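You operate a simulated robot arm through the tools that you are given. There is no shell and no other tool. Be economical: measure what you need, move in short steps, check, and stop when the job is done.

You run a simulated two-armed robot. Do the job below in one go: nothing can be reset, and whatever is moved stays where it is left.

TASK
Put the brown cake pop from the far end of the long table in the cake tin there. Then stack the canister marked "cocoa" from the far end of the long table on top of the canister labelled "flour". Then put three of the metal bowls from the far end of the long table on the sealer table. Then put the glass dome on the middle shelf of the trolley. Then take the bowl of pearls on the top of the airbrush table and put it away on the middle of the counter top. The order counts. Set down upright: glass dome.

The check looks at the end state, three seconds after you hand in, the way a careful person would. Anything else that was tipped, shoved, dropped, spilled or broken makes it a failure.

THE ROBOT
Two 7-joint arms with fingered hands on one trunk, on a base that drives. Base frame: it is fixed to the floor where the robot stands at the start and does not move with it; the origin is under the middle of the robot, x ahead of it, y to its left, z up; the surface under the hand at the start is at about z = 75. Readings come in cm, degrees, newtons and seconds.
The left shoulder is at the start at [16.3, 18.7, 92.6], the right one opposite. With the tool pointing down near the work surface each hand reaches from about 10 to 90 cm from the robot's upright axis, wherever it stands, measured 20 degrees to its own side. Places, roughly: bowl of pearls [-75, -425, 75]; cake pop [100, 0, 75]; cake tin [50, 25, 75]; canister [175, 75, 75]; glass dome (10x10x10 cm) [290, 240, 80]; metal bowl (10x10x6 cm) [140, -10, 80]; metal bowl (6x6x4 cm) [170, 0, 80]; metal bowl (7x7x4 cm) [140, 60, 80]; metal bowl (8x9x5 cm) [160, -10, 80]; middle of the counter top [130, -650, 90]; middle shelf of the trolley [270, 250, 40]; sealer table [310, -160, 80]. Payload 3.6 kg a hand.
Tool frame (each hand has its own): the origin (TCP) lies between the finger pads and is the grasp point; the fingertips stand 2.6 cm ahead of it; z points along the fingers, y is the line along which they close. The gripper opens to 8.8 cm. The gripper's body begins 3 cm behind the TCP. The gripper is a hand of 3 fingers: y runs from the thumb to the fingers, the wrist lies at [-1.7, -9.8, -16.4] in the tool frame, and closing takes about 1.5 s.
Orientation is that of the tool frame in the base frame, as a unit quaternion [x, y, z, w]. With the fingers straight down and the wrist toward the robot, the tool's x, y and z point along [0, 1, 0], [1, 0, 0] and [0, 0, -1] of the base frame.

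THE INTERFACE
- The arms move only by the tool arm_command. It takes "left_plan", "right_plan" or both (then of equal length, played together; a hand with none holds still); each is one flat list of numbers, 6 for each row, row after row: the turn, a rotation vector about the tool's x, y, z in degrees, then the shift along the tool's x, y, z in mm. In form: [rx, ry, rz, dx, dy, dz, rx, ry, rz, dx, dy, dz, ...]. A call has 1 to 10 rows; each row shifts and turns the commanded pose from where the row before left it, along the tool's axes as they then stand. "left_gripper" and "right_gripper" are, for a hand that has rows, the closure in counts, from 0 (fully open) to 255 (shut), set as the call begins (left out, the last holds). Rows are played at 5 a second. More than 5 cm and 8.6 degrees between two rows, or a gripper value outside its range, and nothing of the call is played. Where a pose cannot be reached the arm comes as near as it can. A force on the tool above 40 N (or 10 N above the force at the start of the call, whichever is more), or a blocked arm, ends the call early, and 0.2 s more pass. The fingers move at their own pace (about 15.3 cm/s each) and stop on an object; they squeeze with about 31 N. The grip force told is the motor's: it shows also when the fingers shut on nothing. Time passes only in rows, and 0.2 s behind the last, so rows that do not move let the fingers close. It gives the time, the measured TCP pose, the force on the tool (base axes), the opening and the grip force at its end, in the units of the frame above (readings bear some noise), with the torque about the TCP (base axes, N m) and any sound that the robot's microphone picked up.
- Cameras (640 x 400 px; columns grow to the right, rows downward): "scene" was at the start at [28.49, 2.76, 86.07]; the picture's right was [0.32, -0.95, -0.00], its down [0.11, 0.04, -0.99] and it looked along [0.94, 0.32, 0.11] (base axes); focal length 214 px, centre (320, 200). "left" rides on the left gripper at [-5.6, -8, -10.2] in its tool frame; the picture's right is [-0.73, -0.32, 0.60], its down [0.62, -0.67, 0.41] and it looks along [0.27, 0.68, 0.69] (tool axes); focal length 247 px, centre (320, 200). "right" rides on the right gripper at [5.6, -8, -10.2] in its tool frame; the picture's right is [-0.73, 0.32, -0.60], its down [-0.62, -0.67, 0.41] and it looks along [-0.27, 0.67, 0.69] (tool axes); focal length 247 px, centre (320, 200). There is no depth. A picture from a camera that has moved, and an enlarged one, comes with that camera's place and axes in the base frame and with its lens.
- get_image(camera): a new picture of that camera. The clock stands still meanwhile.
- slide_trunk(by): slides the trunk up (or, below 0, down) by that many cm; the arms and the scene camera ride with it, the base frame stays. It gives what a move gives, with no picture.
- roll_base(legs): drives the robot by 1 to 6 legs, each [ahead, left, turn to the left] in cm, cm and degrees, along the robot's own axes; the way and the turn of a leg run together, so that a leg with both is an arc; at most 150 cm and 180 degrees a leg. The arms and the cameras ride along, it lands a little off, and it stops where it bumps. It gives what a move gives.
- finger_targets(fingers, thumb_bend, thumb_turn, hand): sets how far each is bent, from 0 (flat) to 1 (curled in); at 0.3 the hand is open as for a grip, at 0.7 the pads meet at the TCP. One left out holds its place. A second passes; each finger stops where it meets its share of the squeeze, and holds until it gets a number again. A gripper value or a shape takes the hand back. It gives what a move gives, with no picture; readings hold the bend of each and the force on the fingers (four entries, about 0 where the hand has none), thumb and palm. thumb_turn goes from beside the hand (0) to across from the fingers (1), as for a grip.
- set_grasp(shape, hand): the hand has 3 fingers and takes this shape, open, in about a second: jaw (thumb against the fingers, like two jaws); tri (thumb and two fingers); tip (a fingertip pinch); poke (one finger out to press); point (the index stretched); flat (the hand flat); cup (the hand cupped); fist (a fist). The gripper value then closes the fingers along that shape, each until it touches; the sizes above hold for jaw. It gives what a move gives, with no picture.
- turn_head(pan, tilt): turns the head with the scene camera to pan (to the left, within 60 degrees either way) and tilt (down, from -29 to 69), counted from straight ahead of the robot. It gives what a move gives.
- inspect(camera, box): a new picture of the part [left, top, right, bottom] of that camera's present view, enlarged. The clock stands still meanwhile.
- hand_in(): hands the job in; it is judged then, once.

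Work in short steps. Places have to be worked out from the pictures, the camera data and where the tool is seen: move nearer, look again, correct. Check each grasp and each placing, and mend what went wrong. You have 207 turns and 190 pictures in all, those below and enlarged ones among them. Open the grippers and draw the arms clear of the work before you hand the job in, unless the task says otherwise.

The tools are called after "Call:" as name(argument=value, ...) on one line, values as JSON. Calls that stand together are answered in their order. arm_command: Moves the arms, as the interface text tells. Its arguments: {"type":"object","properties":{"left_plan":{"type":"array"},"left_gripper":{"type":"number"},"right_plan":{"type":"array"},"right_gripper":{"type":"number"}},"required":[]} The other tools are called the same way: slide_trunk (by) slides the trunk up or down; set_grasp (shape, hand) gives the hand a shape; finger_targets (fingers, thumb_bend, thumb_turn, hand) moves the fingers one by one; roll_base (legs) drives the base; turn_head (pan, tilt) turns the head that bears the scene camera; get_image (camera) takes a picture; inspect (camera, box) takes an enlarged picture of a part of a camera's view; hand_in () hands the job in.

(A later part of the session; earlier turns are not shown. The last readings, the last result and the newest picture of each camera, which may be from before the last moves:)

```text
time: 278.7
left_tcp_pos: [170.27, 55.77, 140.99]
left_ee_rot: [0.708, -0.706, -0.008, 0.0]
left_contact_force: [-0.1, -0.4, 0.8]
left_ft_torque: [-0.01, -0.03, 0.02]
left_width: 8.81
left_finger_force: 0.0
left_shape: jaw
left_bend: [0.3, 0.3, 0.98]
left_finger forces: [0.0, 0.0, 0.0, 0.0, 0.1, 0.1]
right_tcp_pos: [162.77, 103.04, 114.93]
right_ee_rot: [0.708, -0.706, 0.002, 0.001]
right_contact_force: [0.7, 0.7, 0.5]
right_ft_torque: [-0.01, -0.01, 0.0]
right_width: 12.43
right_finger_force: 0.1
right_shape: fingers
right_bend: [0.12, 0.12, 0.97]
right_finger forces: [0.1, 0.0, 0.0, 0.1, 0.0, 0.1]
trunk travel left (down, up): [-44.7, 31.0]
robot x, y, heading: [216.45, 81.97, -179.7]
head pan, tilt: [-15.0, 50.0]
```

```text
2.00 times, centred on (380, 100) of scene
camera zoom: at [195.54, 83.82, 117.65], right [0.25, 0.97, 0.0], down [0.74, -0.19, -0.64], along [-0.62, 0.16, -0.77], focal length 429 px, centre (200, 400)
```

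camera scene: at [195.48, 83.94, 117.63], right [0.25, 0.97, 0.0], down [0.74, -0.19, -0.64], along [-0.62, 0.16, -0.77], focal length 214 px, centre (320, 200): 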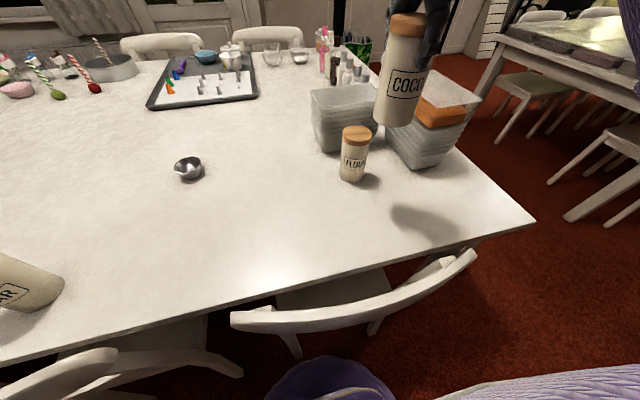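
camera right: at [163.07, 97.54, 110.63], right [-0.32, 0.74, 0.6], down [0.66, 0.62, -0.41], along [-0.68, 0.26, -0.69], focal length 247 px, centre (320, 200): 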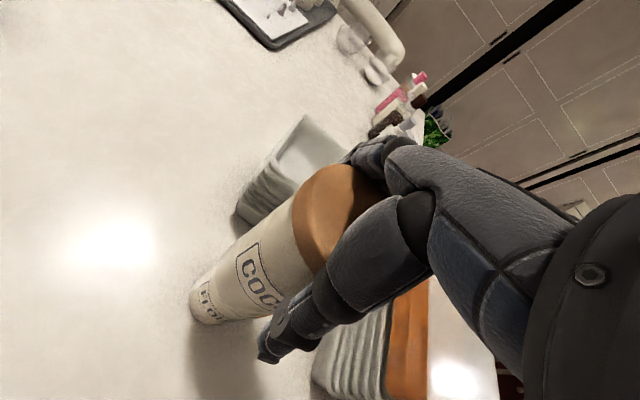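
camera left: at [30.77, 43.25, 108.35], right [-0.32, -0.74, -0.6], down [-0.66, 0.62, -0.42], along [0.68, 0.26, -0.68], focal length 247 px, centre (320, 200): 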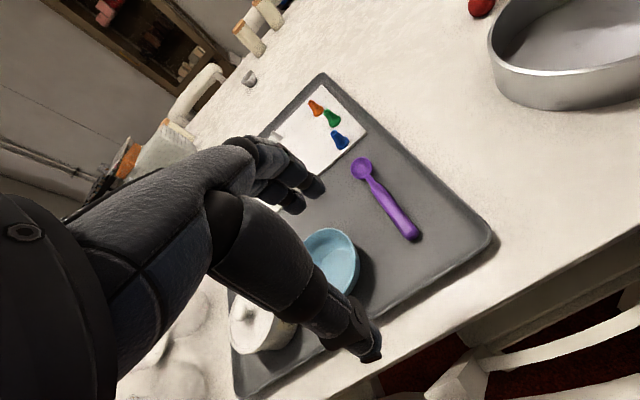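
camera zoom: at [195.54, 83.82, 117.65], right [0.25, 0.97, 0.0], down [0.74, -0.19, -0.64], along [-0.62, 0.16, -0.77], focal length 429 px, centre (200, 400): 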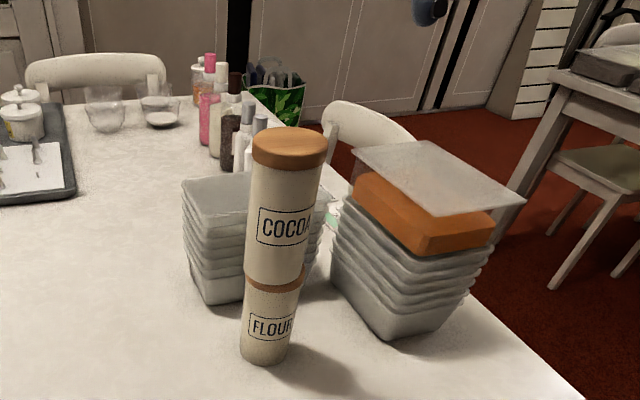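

Step 2 done: cocoa rests on flour. Now the bowls: move over to the chair-free gap at y≈-15.

Call:
roll_base(legs=[[-6, 50, 0], [0, 50, 0]])

Call:
turn_head(pan=0, tilt=55)

Call:
get_image(camera="scene")

```text
time: 284.1
left_tcp_pos: [177.72, -43.07, 140.9]
left_ee_rot: [0.708, -0.706, -0.007, 0.0]
left_contact_force: [-1.2, -0.2, -0.1]
left_ft_torque: [0.01, -0.01, 0.03]
left_width: 8.78
left_finger_force: 0.0
left_shape: jaw
left_bend: [0.3, 0.3, 0.98]
left_finger forces: [0.1, 0.0, 0.0, 0.0, 0.0, 0.0]
right_tcp_pos: [170.26, 4.06, 114.86]
right_ee_rot: [0.708, -0.706, 0.0, 0.001]
right_contact_force: [-0.8, -0.7, 0.9]
right_ft_torque: [0.04, -0.01, 0.02]
right_width: 12.44
right_finger_force: 0.1
right_shape: fingers
right_bend: [0.12, 0.12, 0.97]
right_finger forces: [0.0, 0.1, 0.0, 0.1, 0.0, 0.0]
trunk travel left (down, up): [-44.7, 31.0]
robot x, y, heading: [224.29, -17.13, -179.4]
head pan, tilt: [-15.0, 50.0]
```

```text
time: 284.9
left_tcp_pos: [177.63, -43.12, 140.85]
left_ee_rot: [0.709, -0.705, -0.006, 0.0]
left_contact_force: [-1.2, -0.1, 0.5]
left_ft_torque: [0.03, 0.0, 0.03]
left_width: 8.79
left_finger_force: 0.0
left_shape: jaw
left_bend: [0.3, 0.3, 0.98]
left_finger forces: [0.1, 0.0, 0.0, 0.0, 0.0, 0.1]
right_tcp_pos: [170.29, 4.08, 114.81]
right_ee_rot: [0.708, -0.706, 0.001, 0.001]
right_contact_force: [0.2, 0.8, 1.2]
right_ft_torque: [-0.02, -0.01, 0.0]
right_width: 12.44
right_finger_force: 0.0
right_shape: fingers
right_bend: [0.12, 0.12, 0.97]
right_finger forces: [0.0, 0.0, 0.0, 0.1, 0.1, 0.0]
trunk travel left (down, up): [-44.7, 31.0]
robot x, y, heading: [224.52, -16.8, -179.6]
head pan, tilt: [0.0, 55.0]
```

```text
108 pictures are left
camera scene: at [203.23, -16.98, 116.99], right [-0.01, 1.0, 0.0], down [0.82, 0.01, -0.57], along [-0.57, 0.0, -0.82], focal length 214 px, centre (320, 200)
```

scene: 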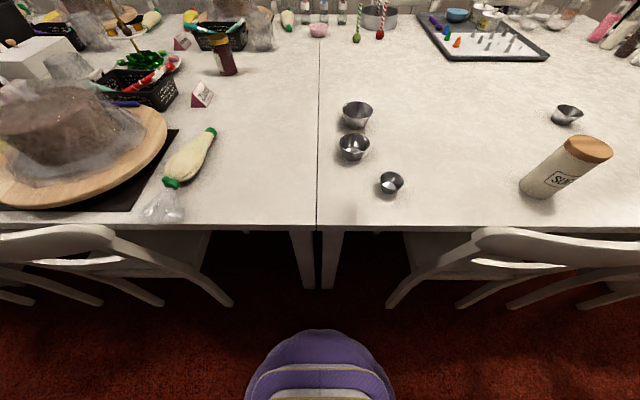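

Bowls refined: small [171,0], medium [160.5,-8.4], large ≈[146,-6.5]. Shift 13 cm right, raise the right hand, and lower the trunk to work with the left hand on the medium bowl.

Call:
roll_base(legs=[[0, -13, 0]])

Call:
arm_command(left_plan=[0, 0, 0, -30, 5, 10, 0, 0, 0, -30, 5, 10, 0, 0, 0, -30, 5, 10, 0, 0, 0, -30, 5, 10], right_plan=[0, 0, 0, -30, -10, -30, 0, 0, 0, -30, -10, -30, 0, 0, 0, -20, -10, -30, 0, 0, 0, 0, 0, -30], right_gripper=0)

Call:
slide_trunk(by=-25)

Call:
get_image(camera="left")

```text
time: 286.2
left_tcp_pos: [177.62, -29.96, 140.83]
left_ee_rot: [0.709, -0.705, -0.007, 0.0]
left_contact_force: [-0.8, -0.6, 0.3]
left_ft_torque: [-0.04, 0.02, -0.01]
left_width: 8.81
left_finger_force: 0.0
left_shape: jaw
left_bend: [0.3, 0.3, 0.98]
left_finger forces: [0.0, 0.0, 0.0, 0.1, 0.0, 0.0]
right_tcp_pos: [170.14, 17.19, 114.77]
right_ee_rot: [0.708, -0.706, 0.001, 0.001]
right_contact_force: [-0.1, 0.0, -0.1]
right_ft_torque: [-0.01, 0.01, 0.01]
right_width: 12.43
right_finger_force: 0.1
right_shape: fingers
right_bend: [0.12, 0.12, 0.97]
right_finger forces: [0.0, 0.0, 0.0, 0.0, 0.0, 0.1]
trunk travel left (down, up): [-44.7, 31.0]
robot x, y, heading: [224.45, -3.49, -179.5]
head pan, tilt: [0.0, 55.0]
```

```text
time: 287.2
left_tcp_pos: [175.43, -18.02, 136.78]
left_ee_rot: [0.71, -0.704, -0.007, 0.0]
left_contact_force: [-0.4, 0.1, 0.5]
left_ft_torque: [0.01, 0.0, 0.01]
left_width: 8.78
left_finger_force: 0.0
left_shape: jaw
left_bend: [0.3, 0.3, 0.98]
left_finger forces: [0.0, 0.1, 0.1, 0.1, 0.0, 0.0]
right_tcp_pos: [172.86, 24.94, 126.74]
right_ee_rot: [0.709, -0.705, 0.003, 0.0]
right_contact_force: [0.2, 0.0, -1.2]
right_ft_torque: [0.01, 0.0, 0.05]
right_width: 8.78
right_finger_force: 0.0
right_shape: jaw
right_bend: [0.3, 0.3, 0.97]
right_finger forces: [0.1, 0.0, 0.1, 0.0, 0.0, 0.1]
trunk travel left (down, up): [-44.7, 31.0]
robot x, y, heading: [224.43, -3.87, -179.6]
head pan, tilt: [0.0, 55.0]
```

```text
time: 289.8
left_tcp_pos: [175.53, -18.09, 112.13]
left_ee_rot: [0.709, -0.705, -0.007, 0.0]
left_contact_force: [0.5, 0.8, 0.5]
left_ft_torque: [0.01, 0.02, 0.03]
left_width: 8.79
left_finger_force: 0.1
left_shape: jaw
left_bend: [0.3, 0.3, 0.98]
left_finger forces: [0.0, 0.0, 0.0, 0.0, 0.0, 0.0]
right_tcp_pos: [173.08, 25.18, 101.89]
right_ee_rot: [0.708, -0.706, 0.001, 0.002]
right_contact_force: [0.6, -0.1, -0.9]
right_ft_torque: [0.0, 0.04, 0.0]
right_width: 8.77
right_finger_force: 0.1
right_shape: jaw
right_bend: [0.3, 0.3, 0.97]
right_finger forces: [0.0, 0.0, 0.1, 0.0, 0.0, 0.0]
trunk travel left (down, up): [-19.7, 56.0]
robot x, y, heading: [224.28, -3.79, -179.6]
head pan, tilt: [0.0, 55.0]
```

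```text
107 pictures are left
camera left: at [183.55, -12.34, 122.33], right [0.31, 0.74, -0.6], down [0.67, -0.61, -0.42], along [-0.68, -0.27, -0.68], focal length 247 px, centre (320, 200)
```

left: 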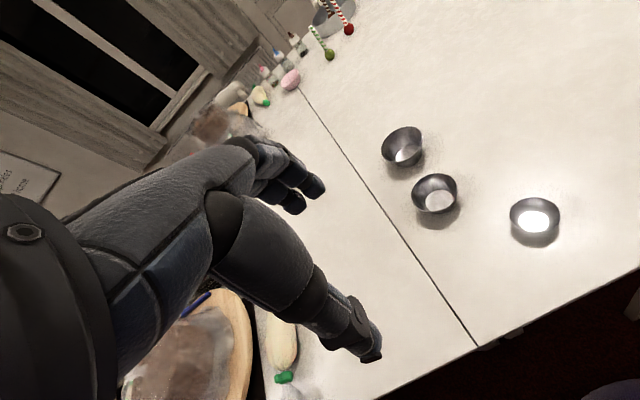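

Medium bowl: centre ≈[159.3,-8.3], near rim at x≈163.4. Move the left hand above that rim point to z≈95.

Call:
arm_command(left_plan=[0, 0, 0, -19.6, 24.4, 34, 0, 0, 0, -19.6, 24.4, 34, 0, 0, 0, -19.6, 24.4, 34, 0, 0, 0, -19.6, 24.4, 34, 0, 0, 0, -19.6, 24.4, 34], left_gripper=100)

Call:
get_image(camera="left")

```text
time: 290.9
left_tcp_pos: [164.53, -16.92, 97.63]
left_ee_rot: [0.71, -0.705, -0.006, 0.0]
left_contact_force: [0.0, -1.0, 0.2]
left_ft_torque: [0.01, 0.0, -0.01]
left_width: 5.36
left_finger_force: 0.1
left_shape: jaw
left_bend: [0.38, 0.62, 1.0]
left_finger forces: [0.0, 0.1, 0.0, 0.0, 0.0, 0.1]
left hand out of reach, approached as far as the arm can: row 2, 3, 4, 5
right_tcp_pos: [173.03, 25.16, 101.88]
right_ee_rot: [0.708, -0.706, 0.001, 0.001]
right_contact_force: [0.9, 0.2, -0.3]
right_ft_torque: [0.05, 0.01, -0.02]
right_width: 8.8
right_finger_force: 0.0
right_shape: jaw
right_bend: [0.3, 0.3, 0.97]
right_finger forces: [0.1, 0.0, 0.1, 0.0, 0.0, 0.0]
trunk travel left (down, up): [-19.7, 56.0]
robot x, y, heading: [224.4, -3.63, -179.4]
head pan, tilt: [0.0, 55.0]
```

```text
106 pictures are left
camera left: at [172.7, -11.25, 107.95], right [0.31, 0.74, -0.6], down [0.67, -0.61, -0.42], along [-0.68, -0.27, -0.68], focal length 247 px, centre (320, 200)
```

left: 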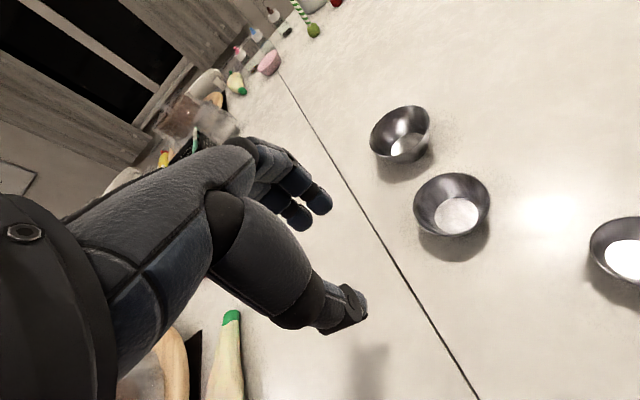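

The left arm can't cross inward; shift the base 14 cm to the right (+y) so the bowl lies to its left.

Call:
roll_base(legs=[[0, -14, 0]])

Call:
arm_command(left_plan=[0, 0, 0, 25, 5, 0, 0, 0, 0, 25, 5, 0])

Call:
get_image(camera="left")

```text
time: 292.3
left_tcp_pos: [164.59, -2.74, 97.74]
left_ee_rot: [0.709, -0.705, -0.007, 0.002]
left_contact_force: [-0.4, -0.1, -0.6]
left_ft_torque: [0.01, 0.01, 0.02]
left_width: 5.34
left_finger_force: 0.1
left_shape: jaw
left_bend: [0.38, 0.62, 1.0]
left_finger forces: [0.0, 0.1, 0.0, 0.1, 0.1, 0.0]
right_tcp_pos: [173.03, 39.33, 101.85]
right_ee_rot: [0.707, -0.707, 0.002, 0.001]
right_contact_force: [-0.9, -0.2, -0.1]
right_ft_torque: [-0.01, 0.01, 0.03]
right_width: 8.8
right_finger_force: 0.2
right_shape: jaw
right_bend: [0.3, 0.3, 0.97]
right_finger forces: [0.0, 0.1, 0.0, 0.1, 0.0, 0.0]
trunk travel left (down, up): [-19.7, 56.0]
robot x, y, heading: [223.6, 10.3, -179.6]
head pan, tilt: [0.0, 55.0]
```

```text
time: 292.9
left_tcp_pos: [163.53, -7.69, 97.72]
left_ee_rot: [0.708, -0.706, -0.008, 0.0]
left_contact_force: [0.0, -0.3, 0.5]
left_ft_torque: [-0.02, -0.01, 0.03]
left_width: 5.37
left_finger_force: 0.1
left_shape: jaw
left_bend: [0.38, 0.62, 1.0]
left_finger forces: [0.0, 0.1, 0.1, 0.0, 0.0, 0.0]
right_tcp_pos: [172.99, 39.18, 101.88]
right_ee_rot: [0.708, -0.706, 0.001, 0.001]
right_contact_force: [0.8, -0.5, -0.1]
right_ft_torque: [-0.02, 0.0, 0.06]
right_width: 8.83
right_finger_force: 0.1
right_shape: jaw
right_bend: [0.3, 0.3, 0.97]
right_finger forces: [0.0, 0.1, 0.0, 0.0, 0.0, 0.0]
trunk travel left (down, up): [-19.7, 56.0]
robot x, y, heading: [224.37, 10.41, -179.5]
head pan, tilt: [0.0, 55.0]
```

```text
105 pictures are left
camera left: at [171.64, -2.1, 108.04], right [0.31, 0.74, -0.59], down [0.66, -0.62, -0.42], along [-0.68, -0.26, -0.68], focal length 247 px, centre (320, 200)
```

left: 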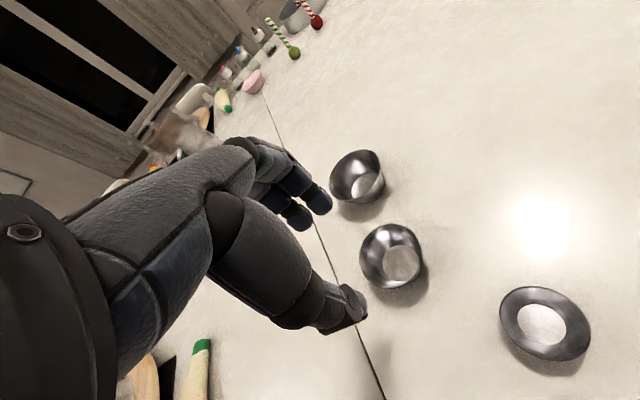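

Medium bowl rim centre ≈[158.7,-7.6]; its near rim ≈162.6. Nudge and descend straddling the rim.

Call:
arm_command(left_plan=[0, 0, 0, 0, 8, 30, 0, 0, 0, 0, 0, 40, 0, 0, 0, 0, 0, 40, 0, 0, 0, 0, 0, 30])

Call:
get_image(camera="left")

```text
time: 293.9
left_tcp_pos: [162.62, -7.72, 83.74]
left_ee_rot: [0.709, -0.705, -0.008, 0.0]
left_contact_force: [0.0, -0.3, 0.2]
left_ft_torque: [0.03, -0.01, -0.04]
left_width: 5.36
left_finger_force: 0.0
left_shape: jaw
left_bend: [0.38, 0.62, 1.0]
left_finger forces: [0.0, 0.0, 0.0, 0.0, 0.0, 0.0]
right_tcp_pos: [173.12, 39.2, 101.83]
right_ee_rot: [0.708, -0.706, 0.001, 0.001]
right_contact_force: [-0.7, 0.4, 0.4]
right_ft_torque: [0.0, 0.04, -0.01]
right_width: 8.8
right_finger_force: 0.1
right_shape: jaw
right_bend: [0.3, 0.3, 0.97]
right_finger forces: [0.0, 0.1, 0.0, 0.0, 0.0, 0.0]
trunk travel left (down, up): [-19.7, 56.0]
robot x, y, heading: [224.06, 10.22, -179.6]
head pan, tilt: [0.0, 55.0]
```

```text
104 pictures are left
camera left: at [170.72, -2.08, 93.99], right [0.31, 0.74, -0.59], down [0.66, -0.62, -0.42], along [-0.68, -0.26, -0.68], focal length 247 px, centre (320, 200)
```

left: 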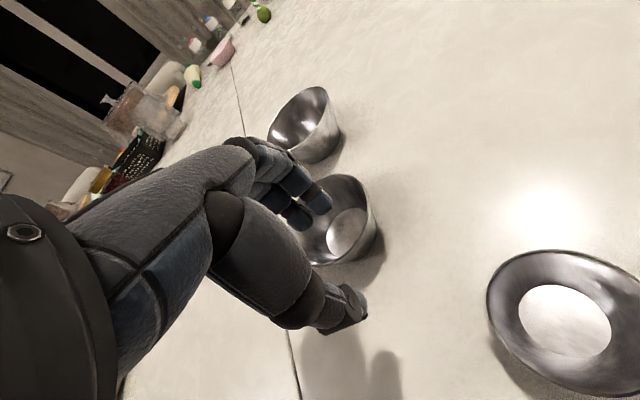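

Fingers are over the inside, thumb outside. Descend to z≈79.3 and close.

Call:
arm_command(left_plan=[0, 0, 0, 0, 0, 25, 0, 0, 0, 0, 0, 20])

Call:
arm_command(left_plan=[0, 0, 0, 0, 0, 0, 0, 0, 0, 0, 0, 0, 0, 0, 0, 0, 0, 0, 0, 0, 0, 0, 0, 0, 0, 0, 0, 0, 0, 0, 0, 0, 0, 0, 0, 0, 0, 0, 0, 0, 0, 0], left_gripper=255)

Call:
get_image(camera="left")

```text
time: 294.5
left_tcp_pos: [162.67, -7.54, 79.48]
left_ee_rot: [0.709, -0.705, -0.008, 0.0]
left_contact_force: [-0.6, -0.1, 0.5]
left_ft_torque: [0.04, 0.0, 0.0]
left_width: 5.36
left_finger_force: 0.0
left_shape: jaw
left_bend: [0.38, 0.62, 1.0]
left_finger forces: [0.0, 0.0, 0.1, 0.0, 0.0, 0.0]
right_tcp_pos: [172.92, 39.2, 101.95]
right_ee_rot: [0.709, -0.706, 0.001, 0.001]
right_contact_force: [-0.3, 0.7, 1.2]
right_ft_torque: [-0.02, -0.02, -0.02]
right_width: 8.8
right_finger_force: 0.1
right_shape: jaw
right_bend: [0.3, 0.3, 0.97]
right_finger forces: [0.0, 0.0, 0.0, 0.0, 0.1, 0.1]
trunk travel left (down, up): [-19.7, 56.0]
robot x, y, heading: [223.91, 10.31, -179.8]
head pan, tilt: [0.0, 55.0]
```

```text
time: 296.1
left_tcp_pos: [162.69, -7.61, 79.49]
left_ee_rot: [0.709, -0.705, -0.006, 0.001]
left_contact_force: [-2.0, 0.8, 1.7]
left_ft_torque: [-0.02, 0.17, -0.02]
left_width: 0.31
left_finger_force: 31.3
left_shape: jaw
left_bend: [0.71, 0.72, 1.0]
left_finger forces: [13.3, 14.8, 0.1, 0.0, 26.1, 0.1]
right_tcp_pos: [172.99, 39.16, 101.81]
right_ee_rot: [0.709, -0.705, 0.001, 0.001]
right_contact_force: [-0.2, -0.2, 0.6]
right_ft_torque: [-0.03, 0.0, 0.01]
right_width: 8.82
right_finger_force: 0.0
right_shape: jaw
right_bend: [0.3, 0.3, 0.97]
right_finger forces: [0.0, 0.0, 0.1, 0.1, 0.0, 0.0]
trunk travel left (down, up): [-19.7, 56.0]
robot x, y, heading: [224.38, 10.35, -179.6]
head pan, tilt: [0.0, 55.0]
```

```text
103 pictures are left
camera left: at [170.75, -1.91, 89.76], right [0.31, 0.74, -0.6], down [0.66, -0.62, -0.42], along [-0.68, -0.26, -0.68], focal length 247 px, centre (320, 200)
```

left: 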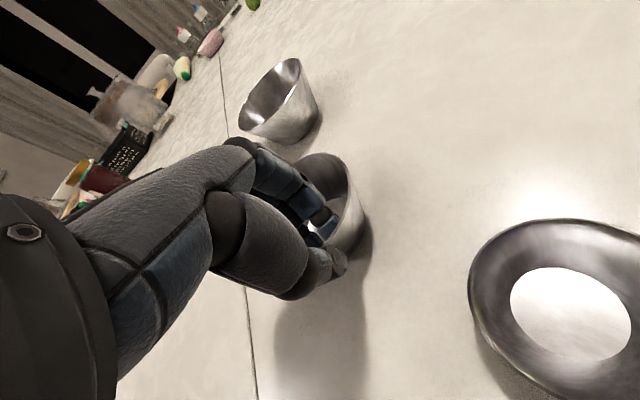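

Rim pinched. Lift 24 cm and check.

Call:
arm_command(left_plan=[0, 0, 0, 0, 0, -15, 0, 0, 0, 0, 0, -35, 0, 0, 0, 0, 0, -40, 0, 0, 0, 0, 0, -40, 0, 0, 0, 0, 0, -40, 0, 0, 0, 10, -10, -40, 0, 0, 0, 25, -20, -30])

Call:
get_image(camera="left")

Call:
get_image(camera="right")

```text
time: 297.7
left_tcp_pos: [166.27, -11.1, 103.02]
left_ee_rot: [0.708, -0.706, -0.006, 0.0]
left_contact_force: [0.0, 0.5, -0.3]
left_ft_torque: [0.01, -0.03, 0.01]
left_width: 0.32
left_finger_force: 30.6
left_shape: jaw
left_bend: [0.69, 0.73, 1.0]
left_finger forces: [13.8, 13.8, 0.0, 0.0, 26.7, 0.1]
right_tcp_pos: [173.01, 39.26, 101.97]
right_ee_rot: [0.708, -0.706, 0.001, 0.002]
right_contact_force: [-0.1, -0.2, 0.2]
right_ft_torque: [-0.02, 0.0, 0.03]
right_width: 8.81
right_finger_force: 0.0
right_shape: jaw
right_bend: [0.3, 0.3, 0.97]
right_finger forces: [0.0, 0.0, 0.0, 0.0, 0.0, 0.0]
trunk travel left (down, up): [-19.7, 56.0]
robot x, y, heading: [224.23, 10.18, -179.7]
head pan, tilt: [0.0, 55.0]
```

```text
102 pictures are left
camera left: at [174.25, -5.43, 113.34], right [0.31, 0.74, -0.6], down [0.66, -0.62, -0.42], along [-0.68, -0.26, -0.68], focal length 247 px, centre (320, 200)
```

left: 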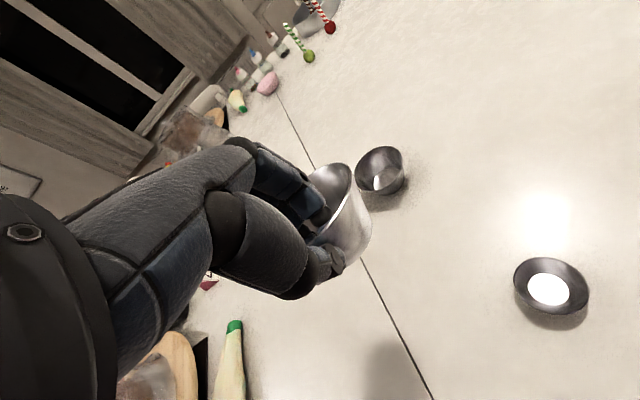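

```text
101 pictures are left
camera right: at [180.99, 33.67, 112.14], right [-0.32, 0.74, 0.6], down [0.66, 0.62, -0.41], along [-0.68, 0.26, -0.69], focal length 247 px, centre (320, 200)
```

right: 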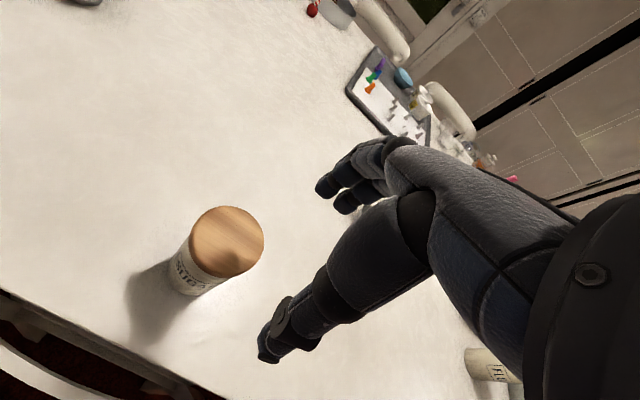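

Bowl is held level. Raise left a bit, then strafe left 30 cm so the right hand can take the small bowl.

Call:
arm_command(left_plan=[0, 0, 0, 15, -30, -30, 0, 0, 0, 15, -30, -30, 0, 0, 0, 15, -20, -30])

Call:
roll_base(legs=[[0, 28, 0]])

Call:
get_image(camera="right")

```text
time: 298.5
left_tcp_pos: [174.05, -16.1, 111.83]
left_ee_rot: [0.709, -0.705, -0.007, 0.0]
left_contact_force: [0.0, 0.0, -0.6]
left_ft_torque: [0.01, 0.0, -0.01]
left_width: 0.31
left_finger_force: 30.7
left_shape: jaw
left_bend: [0.69, 0.73, 1.0]
left_finger forces: [13.8, 13.9, 0.0, 0.0, 26.7, 0.0]
right_tcp_pos: [173.12, 39.15, 101.86]
right_ee_rot: [0.707, -0.707, 0.001, 0.002]
right_contact_force: [-0.2, 0.6, 0.8]
right_ft_torque: [-0.03, 0.0, 0.0]
right_width: 8.79
right_finger_force: 0.1
right_shape: jaw
right_bend: [0.3, 0.3, 0.97]
right_finger forces: [0.1, 0.0, 0.0, 0.0, 0.1, 0.0]
trunk travel left (down, up): [-19.7, 56.0]
robot x, y, heading: [224.21, 10.57, -179.6]
head pan, tilt: [0.0, 55.0]
```

```text
time: 300.4
left_tcp_pos: [174.48, -44.69, 111.7]
left_ee_rot: [0.711, -0.703, -0.006, 0.0]
left_contact_force: [0.3, -0.6, -0.3]
left_ft_torque: [0.04, -0.04, -0.01]
left_width: 0.34
left_finger_force: 31.6
left_shape: jaw
left_bend: [0.69, 0.73, 1.0]
left_finger forces: [13.8, 13.8, 0.0, 0.0, 26.7, 0.1]
right_tcp_pos: [173.02, 10.65, 101.87]
right_ee_rot: [0.711, -0.704, 0.001, 0.001]
right_contact_force: [0.0, -0.4, -0.4]
right_ft_torque: [0.01, 0.0, 0.03]
right_width: 8.81
right_finger_force: 0.1
right_shape: jaw
right_bend: [0.3, 0.3, 0.97]
right_finger forces: [0.0, 0.1, 0.1, 0.0, 0.0, 0.0]
trunk travel left (down, up): [-19.7, 56.0]
robot x, y, heading: [224.36, -18.19, -178.8]
head pan, tilt: [0.0, 55.0]
```

```text
100 pictures are left
camera right: at [181.08, 5.15, 112.11], right [-0.33, 0.73, 0.6], down [0.66, 0.63, -0.41], along [-0.68, 0.26, -0.69], focal length 247 px, centre (320, 200)
```

right: 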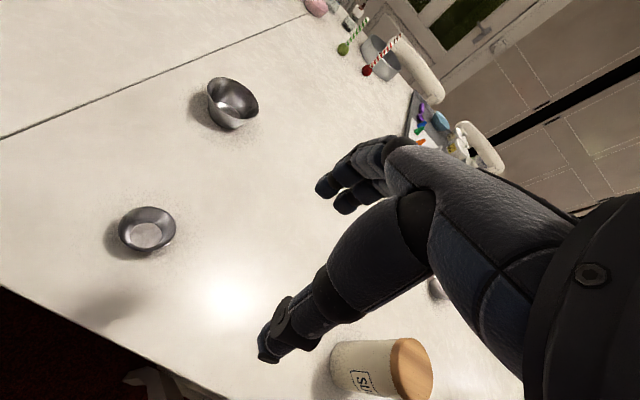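

Small bowl: centre [170.4,0.0], rim radius ≈3.1, near rim x≈173.4. Bring the right hand over it, pre-closed.

Call:
arm_command(right_plan=[0, 0, 0, 35, -1, 10, 0, 0, 0, 35, -1, 10, 0, 0, 0, 35, -1, 30, 0, 0, 0, 0, 0, 40, 0, 0, 0, 0, 0, 40, 0, 0, 0, 0, 0, 30], right_gripper=110)

Call:
get_image(camera="right")

```text
time: 302.0
left_tcp_pos: [176.38, -44.45, 111.68]
left_ee_rot: [-0.692, 0.721, 0.018, 0.006]
left_contact_force: [-0.5, -0.9, -0.7]
left_ft_torque: [0.02, -0.03, 0.01]
left_width: 0.3
left_finger_force: 31.3
left_shape: jaw
left_bend: [0.69, 0.73, 1.0]
left_finger forces: [13.9, 13.7, 0.0, 0.0, 26.6, 0.1]
right_tcp_pos: [176.19, 2.5, 88.92]
right_ee_rot: [-0.682, 0.73, 0.039, -0.009]
right_contact_force: [0.8, -0.4, -2.5]
right_ft_torque: [-0.03, 0.16, -0.02]
right_width: 5.03
right_finger_force: 0.2
right_shape: jaw
right_bend: [0.4, 0.64, 1.0]
right_finger forces: [0.0, 0.0, 0.0, 0.0, 0.0, 0.0]
trunk travel left (down, up): [-19.7, 56.0]
robot x, y, heading: [226.87, -17.69, 177.5]
head pan, tilt: [0.0, 55.0]
stopped in row 6 (right hand): the arm was blocked; the commanded pose is now the measured one
```

```text
99 pictures are left
camera right: at [184.43, -4.04, 98.36], right [-0.22, 0.73, 0.65], down [0.68, 0.59, -0.43], along [-0.7, 0.34, -0.63], focal length 247 px, centre (320, 200)
```

right: 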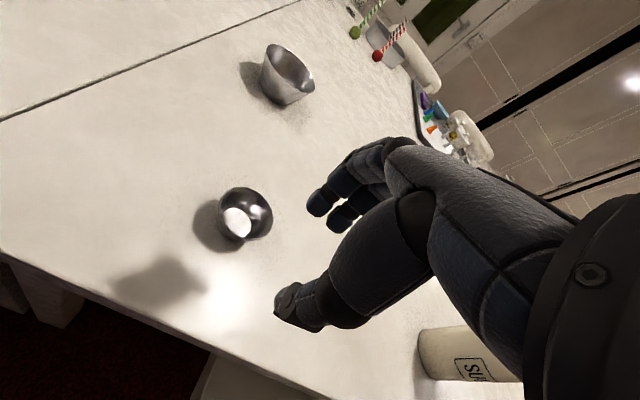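

Blocked – probably my right elbow met the chair back. Lift the hand back up and look.

Call:
arm_command(right_plan=[0, 0, 0, 0, 0, -30, 0, 0, 0, 0, 0, -40, 0, 0, 0, 0, 0, -40])

Call:
turn_head(pan=-45, tilt=55)

Call:
get_image(camera="scene")

```text
time: 302.8
left_tcp_pos: [174.72, -43.31, 111.82]
left_ee_rot: [-0.704, 0.71, 0.008, -0.002]
left_contact_force: [0.7, 0.0, 0.3]
left_ft_torque: [-0.01, 0.0, 0.02]
left_width: 0.29
left_finger_force: 31.4
left_shape: jaw
left_bend: [0.69, 0.73, 1.0]
left_finger forces: [13.9, 14.0, 0.0, 0.1, 26.8, 0.1]
right_tcp_pos: [174.25, 2.44, 97.8]
right_ee_rot: [-0.696, 0.718, 0.019, -0.008]
right_contact_force: [0.4, -0.1, 0.4]
right_ft_torque: [-0.01, 0.06, 0.0]
right_width: 5.03
right_finger_force: 0.0
right_shape: jaw
right_bend: [0.4, 0.64, 1.0]
right_finger forces: [0.0, 0.0, 0.0, 0.0, 0.0, 0.1]
trunk travel left (down, up): [-19.7, 56.0]
robot x, y, heading: [225.23, -18.17, 179.6]
head pan, tilt: [0.0, 55.0]
```

```text
time: 303.9
left_tcp_pos: [174.9, -43.23, 111.83]
left_ee_rot: [-0.702, 0.712, 0.006, -0.001]
left_contact_force: [0.2, 0.2, -0.8]
left_ft_torque: [0.01, -0.03, 0.0]
left_width: 0.31
left_finger_force: 31.2
left_shape: jaw
left_bend: [0.69, 0.73, 1.0]
left_finger forces: [13.9, 13.9, 0.1, 0.1, 26.7, 0.0]
right_tcp_pos: [174.47, 2.68, 97.86]
right_ee_rot: [-0.694, 0.72, 0.02, -0.008]
right_contact_force: [0.6, -0.7, -0.4]
right_ft_torque: [-0.03, -0.03, -0.01]
right_width: 5.04
right_finger_force: 0.0
right_shape: jaw
right_bend: [0.4, 0.64, 1.0]
right_finger forces: [0.0, 0.1, 0.1, 0.0, 0.1, 0.1]
trunk travel left (down, up): [-19.7, 56.0]
robot x, y, heading: [225.43, -17.87, 179.3]
head pan, tilt: [-45.0, 55.0]
```

```text
98 pictures are left
camera scene: at [202.82, -12.52, 90.01], right [0.71, 0.7, 0.0], down [0.57, -0.58, -0.57], along [-0.4, 0.41, -0.82], focal length 214 px, centre (320, 200)
```

scene: 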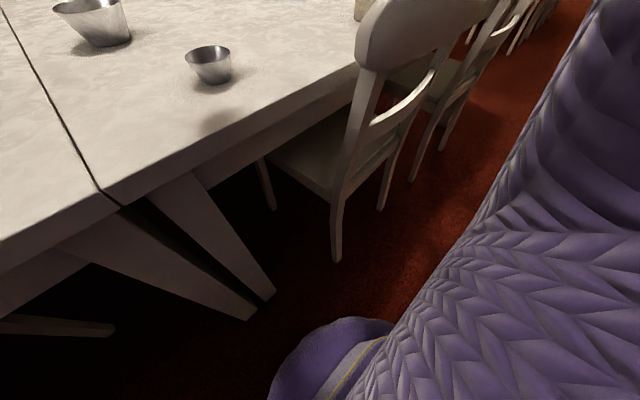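

The chair appears unmoved. Raise the trunk 13 cm so the elbow clears, and level the right hand.

Call:
slide_trunk(by=14)

Call:
arm_command(right_plan=[2.3, 1.0, -1.8, 0, 0, 0, 0, 0, 0, 10, 0, 10])

Call:
get_image(camera="right")

```text
time: 305.6
left_tcp_pos: [174.67, -43.2, 125.79]
left_ee_rot: [-0.703, 0.711, 0.006, 0.001]
left_contact_force: [-0.5, -0.9, -0.1]
left_ft_torque: [0.0, 0.02, -0.02]
left_width: 0.3
left_finger_force: 31.1
left_shape: jaw
left_bend: [0.69, 0.73, 1.0]
left_finger forces: [13.9, 14.0, 0.1, 0.0, 26.7, 0.0]
right_tcp_pos: [174.16, 2.73, 111.97]
right_ee_rot: [-0.694, 0.72, 0.021, -0.008]
right_contact_force: [0.2, 0.2, 0.6]
right_ft_torque: [0.04, 0.0, 0.02]
right_width: 5.02
right_finger_force: 0.1
right_shape: jaw
right_bend: [0.4, 0.64, 1.0]
right_finger forces: [0.1, 0.0, 0.0, 0.0, 0.0, 0.0]
trunk travel left (down, up): [-33.7, 42.0]
robot x, y, heading: [225.55, -17.55, 179.5]
head pan, tilt: [-45.0, 55.0]
```

```text
time: 306.2
left_tcp_pos: [174.9, -43.17, 125.92]
left_ee_rot: [-0.703, 0.711, 0.007, 0.0]
left_contact_force: [-0.2, -0.2, -0.3]
left_ft_torque: [-0.01, -0.02, 0.01]
left_width: 0.3
left_finger_force: 30.9
left_shape: jaw
left_bend: [0.69, 0.73, 1.0]
left_finger forces: [13.9, 14.0, 0.0, 0.0, 26.7, 0.1]
right_tcp_pos: [174.41, 1.76, 110.94]
right_ee_rot: [-0.705, 0.709, 0.0, -0.001]
right_contact_force: [0.2, -0.2, -0.1]
right_ft_torque: [0.02, -0.02, -0.01]
right_width: 5.03
right_finger_force: 0.0
right_shape: jaw
right_bend: [0.4, 0.64, 1.0]
right_finger forces: [0.0, 0.0, 0.1, 0.0, 0.1, 0.1]
trunk travel left (down, up): [-33.7, 42.0]
robot x, y, heading: [225.64, -17.6, 179.4]
head pan, tilt: [-45.0, 55.0]
```

```text
97 pictures are left
camera right: at [182.27, -3.88, 121.3], right [-0.31, 0.74, 0.6], down [0.67, 0.62, -0.41], along [-0.67, 0.27, -0.69], focal length 247 px, centre (320, 200)
```

right: 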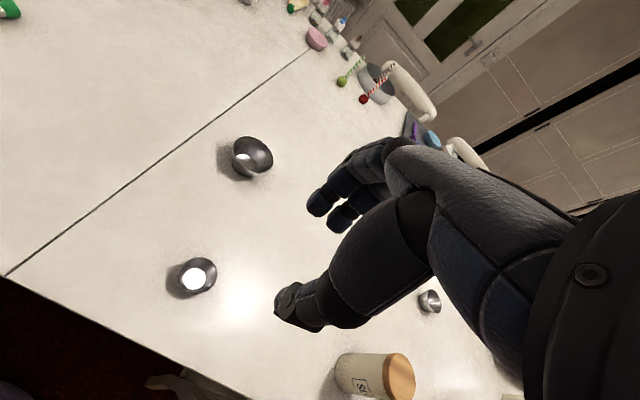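

Align and descend to z≈84.

Call:
arm_command(right_plan=[0, 0, 0, 10, 5, 30, 0, 0, 0, 10, 6, 35, 0, 0, 0, 0, 0, 40, 0, 0, 0, 0, 0, 40, 0, 0, 0, 0, 0, 40, 0, 0, 0, 0, 0, 40, 0, 0, 0, 0, 0, 40])

Call:
get_image(camera="right")

```text
time: 307.8
left_tcp_pos: [174.86, -43.18, 125.87]
left_ee_rot: [-0.703, 0.711, 0.006, 0.0]
left_contact_force: [-0.6, 0.5, 0.0]
left_ft_torque: [0.02, -0.03, -0.02]
left_width: 0.29
left_finger_force: 30.9
left_shape: jaw
left_bend: [0.69, 0.73, 1.0]
left_finger forces: [13.9, 13.9, 0.1, 0.0, 26.7, 0.0]
right_tcp_pos: [173.18, -0.18, 84.58]
right_ee_rot: [-0.705, 0.709, 0.0, 0.0]
right_contact_force: [-0.4, 0.8, 0.3]
right_ft_torque: [-0.03, 0.0, 0.01]
right_width: 5.05
right_finger_force: 0.1
right_shape: jaw
right_bend: [0.4, 0.64, 1.0]
right_finger forces: [0.0, 0.1, 0.1, 0.0, 0.1, 0.0]
trunk travel left (down, up): [-33.7, 42.0]
robot x, y, heading: [225.23, -17.84, 179.6]
head pan, tilt: [-45.0, 55.0]
```

```text
96 pictures are left
camera right: at [181.04, -5.86, 94.82], right [-0.31, 0.74, 0.6], down [0.67, 0.62, -0.41], along [-0.68, 0.27, -0.69], focal length 247 px, centre (320, 200)
```

right: 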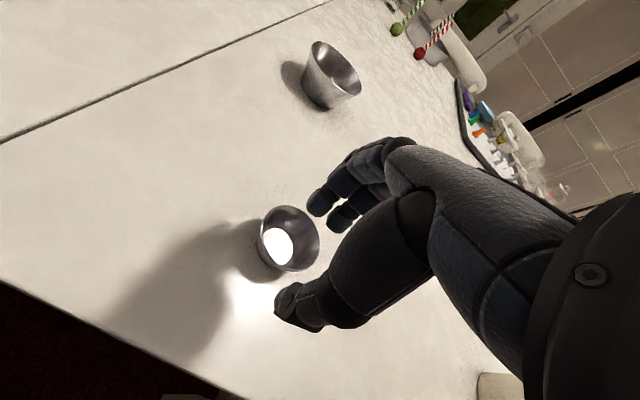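

Aligned. Descend to z≈78.7 and close.

Call:
arm_command(right_plan=[0, 0, 0, 3, 0, 25, 0, 0, 0, 0, 0, 22, 0, 0, 0, 0, 0, 12])

Call:
arm_command(right_plan=[0, 0, 0, 0, 0, 0, 0, 0, 0, 0, 0, 0, 0, 0, 0, 0, 0, 0, 0, 0, 0, 0, 0, 0, 0, 0, 0, 0, 0, 0, 0, 0, 0, 0, 0, 0, 0, 0, 0, 0, 0, 0], right_gripper=255)

Call:
get_image(camera="right")

```text
time: 308.6
left_tcp_pos: [174.95, -43.23, 125.88]
left_ee_rot: [-0.703, 0.711, 0.007, 0.0]
left_contact_force: [0.0, -0.1, -0.2]
left_ft_torque: [0.0, -0.05, -0.02]
left_width: 0.3
left_finger_force: 31.0
left_shape: jaw
left_bend: [0.69, 0.73, 1.0]
left_finger forces: [13.9, 13.9, 0.1, 0.0, 26.7, 0.0]
right_tcp_pos: [173.17, -0.61, 78.75]
right_ee_rot: [-0.705, 0.709, 0.0, -0.001]
right_contact_force: [-0.6, -0.2, -0.5]
right_ft_torque: [-0.02, 0.03, 0.02]
right_width: 5.06
right_finger_force: 0.1
right_shape: jaw
right_bend: [0.4, 0.64, 1.0]
right_finger forces: [0.0, 0.0, 0.0, 0.1, 0.0, 0.1]
trunk travel left (down, up): [-33.7, 42.0]
robot x, y, heading: [225.54, -18.14, 179.3]
head pan, tilt: [-45.0, 55.0]
```

```text
time: 310.2
left_tcp_pos: [174.84, -43.16, 125.89]
left_ee_rot: [-0.703, 0.712, 0.007, 0.0]
left_contact_force: [0.0, 0.4, -0.7]
left_ft_torque: [-0.02, -0.01, -0.03]
left_width: 0.32
left_finger_force: 30.6
left_shape: jaw
left_bend: [0.69, 0.73, 1.0]
left_finger forces: [13.8, 13.9, 0.1, 0.1, 26.8, 0.0]
right_tcp_pos: [173.16, -0.57, 78.85]
right_ee_rot: [-0.705, 0.709, -0.001, -0.001]
right_contact_force: [-2.5, -0.9, 5.6]
right_ft_torque: [-0.01, 0.28, 0.02]
right_width: 0.29
right_finger_force: 30.8
right_shape: jaw
right_bend: [0.68, 0.72, 1.0]
right_finger forces: [16.3, 16.1, 0.0, 0.0, 27.7, 0.0]
trunk travel left (down, up): [-33.7, 42.0]
robot x, y, heading: [225.52, -18.13, 179.4]
head pan, tilt: [-45.0, 55.0]
```

```text
95 pictures are left
camera right: at [181.04, -6.28, 89.07], right [-0.31, 0.74, 0.6], down [0.67, 0.62, -0.41], along [-0.68, 0.27, -0.69], focal length 247 px, centre (320, 200)
```

right: 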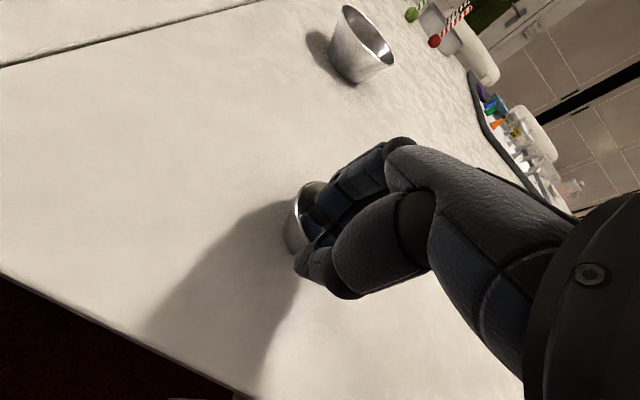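

Gripped. Lift the right hand and view.

Call:
arm_command(right_plan=[0, 0, 0, 0, 0, -15, 0, 0, 0, 0, 0, -40, 0, 0, 0, 0, 0, -45, 0, 0, 0, 0, 0, -45, 0, 0, 0, 0, 0, -45, 0, 0, 0, 0, 0, -45, 0, 0, 0, 0, 0, -45, 0, 0, 0, 0, 0, -45, 0, 0, 0, 0, 0, -40])

Call:
slide_trunk(by=12)

Call:
get_image(camera="right")

```text
time: 312.2
left_tcp_pos: [174.76, -43.2, 125.87]
left_ee_rot: [-0.703, 0.711, 0.006, -0.001]
left_contact_force: [-0.2, -0.5, -1.5]
left_ft_torque: [0.02, -0.01, 0.0]
left_width: 0.27
left_finger_force: 30.8
left_shape: jaw
left_bend: [0.69, 0.73, 1.0]
left_finger forces: [13.9, 13.9, 0.0, 0.1, 26.8, 0.0]
right_tcp_pos: [172.88, -0.35, 115.34]
right_ee_rot: [-0.705, 0.71, -0.001, 0.0]
right_contact_force: [-0.7, -0.7, -0.2]
right_ft_torque: [0.0, -0.01, -0.04]
right_width: 0.31
right_finger_force: 30.8
right_shape: jaw
right_bend: [0.68, 0.73, 1.0]
right_finger forces: [15.4, 13.9, 0.0, 0.0, 26.8, 0.0]
trunk travel left (down, up): [-33.7, 42.0]
robot x, y, heading: [225.51, -18.25, 179.4]
head pan, tilt: [-45.0, 55.0]
```

```text
time: 313.7
left_tcp_pos: [174.66, -43.21, 137.9]
left_ee_rot: [-0.703, 0.712, 0.006, -0.001]
left_contact_force: [0.5, 0.7, -0.7]
left_ft_torque: [0.0, 0.0, 0.0]
left_width: 0.31
left_finger_force: 31.4
left_shape: jaw
left_bend: [0.69, 0.73, 1.0]
left_finger forces: [13.8, 13.9, 0.0, 0.0, 26.6, 0.0]
right_tcp_pos: [173.12, -0.52, 127.1]
right_ee_rot: [-0.706, 0.709, -0.001, -0.001]
right_contact_force: [-0.1, -0.5, -0.8]
right_ft_torque: [-0.03, 0.0, 0.02]
right_width: 0.34
right_finger_force: 31.0
right_shape: jaw
right_bend: [0.68, 0.73, 1.0]
right_finger forces: [15.5, 13.9, 0.0, 0.1, 26.8, 0.1]
trunk travel left (down, up): [-45.7, 30.0]
robot x, y, heading: [225.21, -18.03, 179.2]
head pan, tilt: [-45.0, 55.0]
```

```text
94 pictures are left
camera right: at [181.02, -6.17, 137.37], right [-0.31, 0.74, 0.6], down [0.67, 0.62, -0.41], along [-0.67, 0.27, -0.69], focal length 247 px, centre (320, 200)
```

right: 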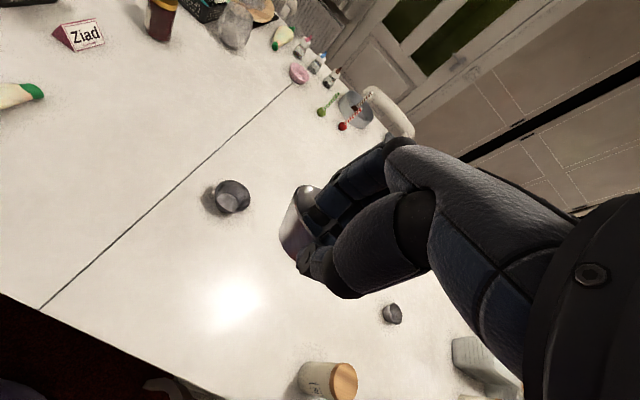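

Both bowls held. Strafe left along the aisle to y≈-110, in short legs.

Call:
roll_base(legs=[[-6, 30, 0]])

Call:
roll_base(legs=[[0, 30, 0], [0, 30, 0]])

Call:
turn_head(pan=60, tilt=30)

Call:
get_image(camera="scene")

```text
time: 315.8
left_tcp_pos: [180.47, -72.36, 137.82]
left_ee_rot: [-0.702, 0.712, 0.007, -0.001]
left_contact_force: [0.5, -0.4, -0.5]
left_ft_torque: [0.03, 0.04, 0.0]
left_width: 0.31
left_finger_force: 30.5
left_shape: jaw
left_bend: [0.69, 0.73, 1.0]
left_finger forces: [13.9, 13.9, 0.1, 0.0, 26.7, 0.1]
right_tcp_pos: [178.77, -29.84, 127.21]
right_ee_rot: [-0.705, 0.709, 0.0, 0.0]
right_contact_force: [-0.9, 0.1, -1.1]
right_ft_torque: [0.02, -0.03, 0.01]
right_width: 0.31
right_finger_force: 30.9
right_shape: jaw
right_bend: [0.68, 0.73, 1.0]
right_finger forces: [15.3, 13.9, 0.0, 0.1, 26.8, 0.1]
trunk travel left (down, up): [-45.7, 30.0]
robot x, y, heading: [231.25, -47.11, 179.3]
head pan, tilt: [-45.0, 55.0]
```

```text
time: 319.4
left_tcp_pos: [179.63, -131.08, 137.86]
left_ee_rot: [-0.7, 0.714, 0.006, -0.001]
left_contact_force: [0.7, -0.2, -0.8]
left_ft_torque: [-0.01, -0.03, 0.0]
left_width: 0.3
left_finger_force: 31.3
left_shape: jaw
left_bend: [0.69, 0.73, 1.0]
left_finger forces: [14.0, 13.9, 0.0, 0.0, 26.6, 0.1]
right_tcp_pos: [178.12, -88.38, 127.25]
right_ee_rot: [-0.703, 0.711, 0.0, -0.001]
right_contact_force: [-0.6, -0.6, -1.3]
right_ft_torque: [0.04, -0.02, -0.01]
right_width: 0.31
right_finger_force: 30.7
right_shape: jaw
right_bend: [0.68, 0.73, 1.0]
right_finger forces: [15.4, 13.9, 0.1, 0.0, 26.8, 0.0]
trunk travel left (down, up): [-45.7, 30.0]
robot x, y, heading: [230.64, -105.91, 179.1]
head pan, tilt: [-45.0, 55.0]
```

```text
time: 321.2
left_tcp_pos: [179.57, -131.13, 137.89]
left_ee_rot: [-0.7, 0.714, 0.007, -0.001]
left_contact_force: [-0.6, 1.3, -0.6]
left_ft_torque: [0.01, -0.05, -0.03]
left_width: 0.3
left_finger_force: 31.0
left_shape: jaw
left_bend: [0.69, 0.73, 1.0]
left_finger forces: [13.9, 14.0, 0.0, 0.0, 26.7, 0.0]
right_tcp_pos: [178.04, -88.22, 127.2]
right_ee_rot: [-0.703, 0.711, 0.0, 0.0]
right_contact_force: [0.3, 0.4, -1.0]
right_ft_torque: [-0.02, -0.01, 0.0]
right_width: 0.34
right_finger_force: 31.0
right_shape: jaw
right_bend: [0.68, 0.73, 1.0]
right_finger forces: [15.4, 14.0, 0.1, 0.0, 26.9, 0.1]
trunk travel left (down, up): [-45.7, 30.0]
robot x, y, heading: [230.37, -106.0, 179.0]
head pan, tilt: [60.0, 30.0]
```

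```text
93 pictures are left
camera scene: at [211.84, -113.42, 121.64], right [-0.86, 0.51, 0.0], down [0.26, 0.43, -0.87], along [-0.45, -0.74, -0.5], focal length 214 px, centre (320, 200)
```

scene: 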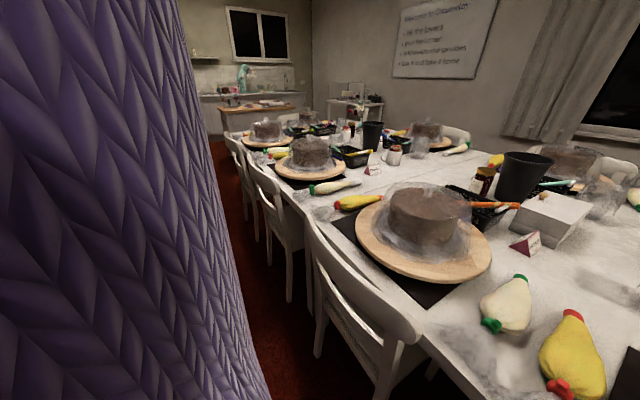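

Turn left toward the sealer table in steps.

Call:
roll_base(legs=[[0, 0, 30], [0, 0, 30], [0, 0, 30]])

Call:
turn_head(pan=45, tilt=35)

Call:
get_image(camera="scene")

```text
time: 326.1
left_tcp_pos: [255.94, -156.36, 138.02]
left_ee_rot: [1.0, -0.004, -0.005, 0.005]
left_contact_force: [-0.1, 0.1, -0.9]
left_ft_torque: [0.02, 0.03, -0.05]
left_width: 0.31
left_finger_force: 31.4
left_shape: jaw
left_bend: [0.69, 0.73, 1.0]
left_finger forces: [13.6, 14.0, 0.0, 0.0, 26.1, 0.0]
right_tcp_pos: [213.3, -158.31, 127.17]
right_ee_rot: [1.0, -0.001, 0.001, 0.0]
right_contact_force: [0.1, 0.0, -0.5]
right_ft_torque: [0.0, 0.01, -0.03]
right_width: 0.29
right_finger_force: 31.1
right_shape: jaw
right_bend: [0.71, 0.73, 1.0]
right_finger forces: [15.5, 14.1, 0.0, 0.1, 26.5, 0.0]
trunk travel left (down, up): [-45.7, 30.0]
robot x, y, heading: [230.17, -106.06, -90.3]
head pan, tilt: [60.0, 30.0]
```

```text
time: 326.8
left_tcp_pos: [256.02, -156.37, 137.78]
left_ee_rot: [1.0, -0.004, -0.005, 0.004]
left_contact_force: [0.3, 0.6, -0.5]
left_ft_torque: [-0.01, -0.02, 0.03]
left_width: 0.3
left_finger_force: 31.4
left_shape: jaw
left_bend: [0.69, 0.73, 1.0]
left_finger forces: [13.6, 14.0, 0.1, 0.1, 26.1, 0.0]
right_tcp_pos: [213.25, -158.36, 127.22]
right_ee_rot: [1.0, -0.001, 0.001, 0.0]
right_contact_force: [-0.2, -0.8, -0.7]
right_ft_torque: [0.03, -0.01, -0.05]
right_width: 0.28
right_finger_force: 30.8
right_shape: jaw
right_bend: [0.71, 0.73, 1.0]
right_finger forces: [15.6, 14.2, 0.0, 0.0, 26.5, 0.0]
trunk travel left (down, up): [-45.7, 30.0]
robot x, y, heading: [230.31, -106.1, -90.6]
head pan, tilt: [45.0, 35.0]
```

```text
92 pictures are left
camera scene: at [236.49, -126.03, 120.86], right [-0.71, -0.7, 0.0], down [-0.4, 0.41, -0.82], along [0.58, -0.58, -0.57], focal length 214 px, centre (320, 200)
```

scene: 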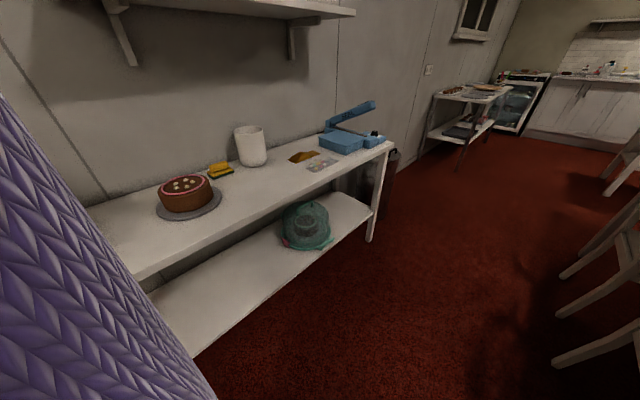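

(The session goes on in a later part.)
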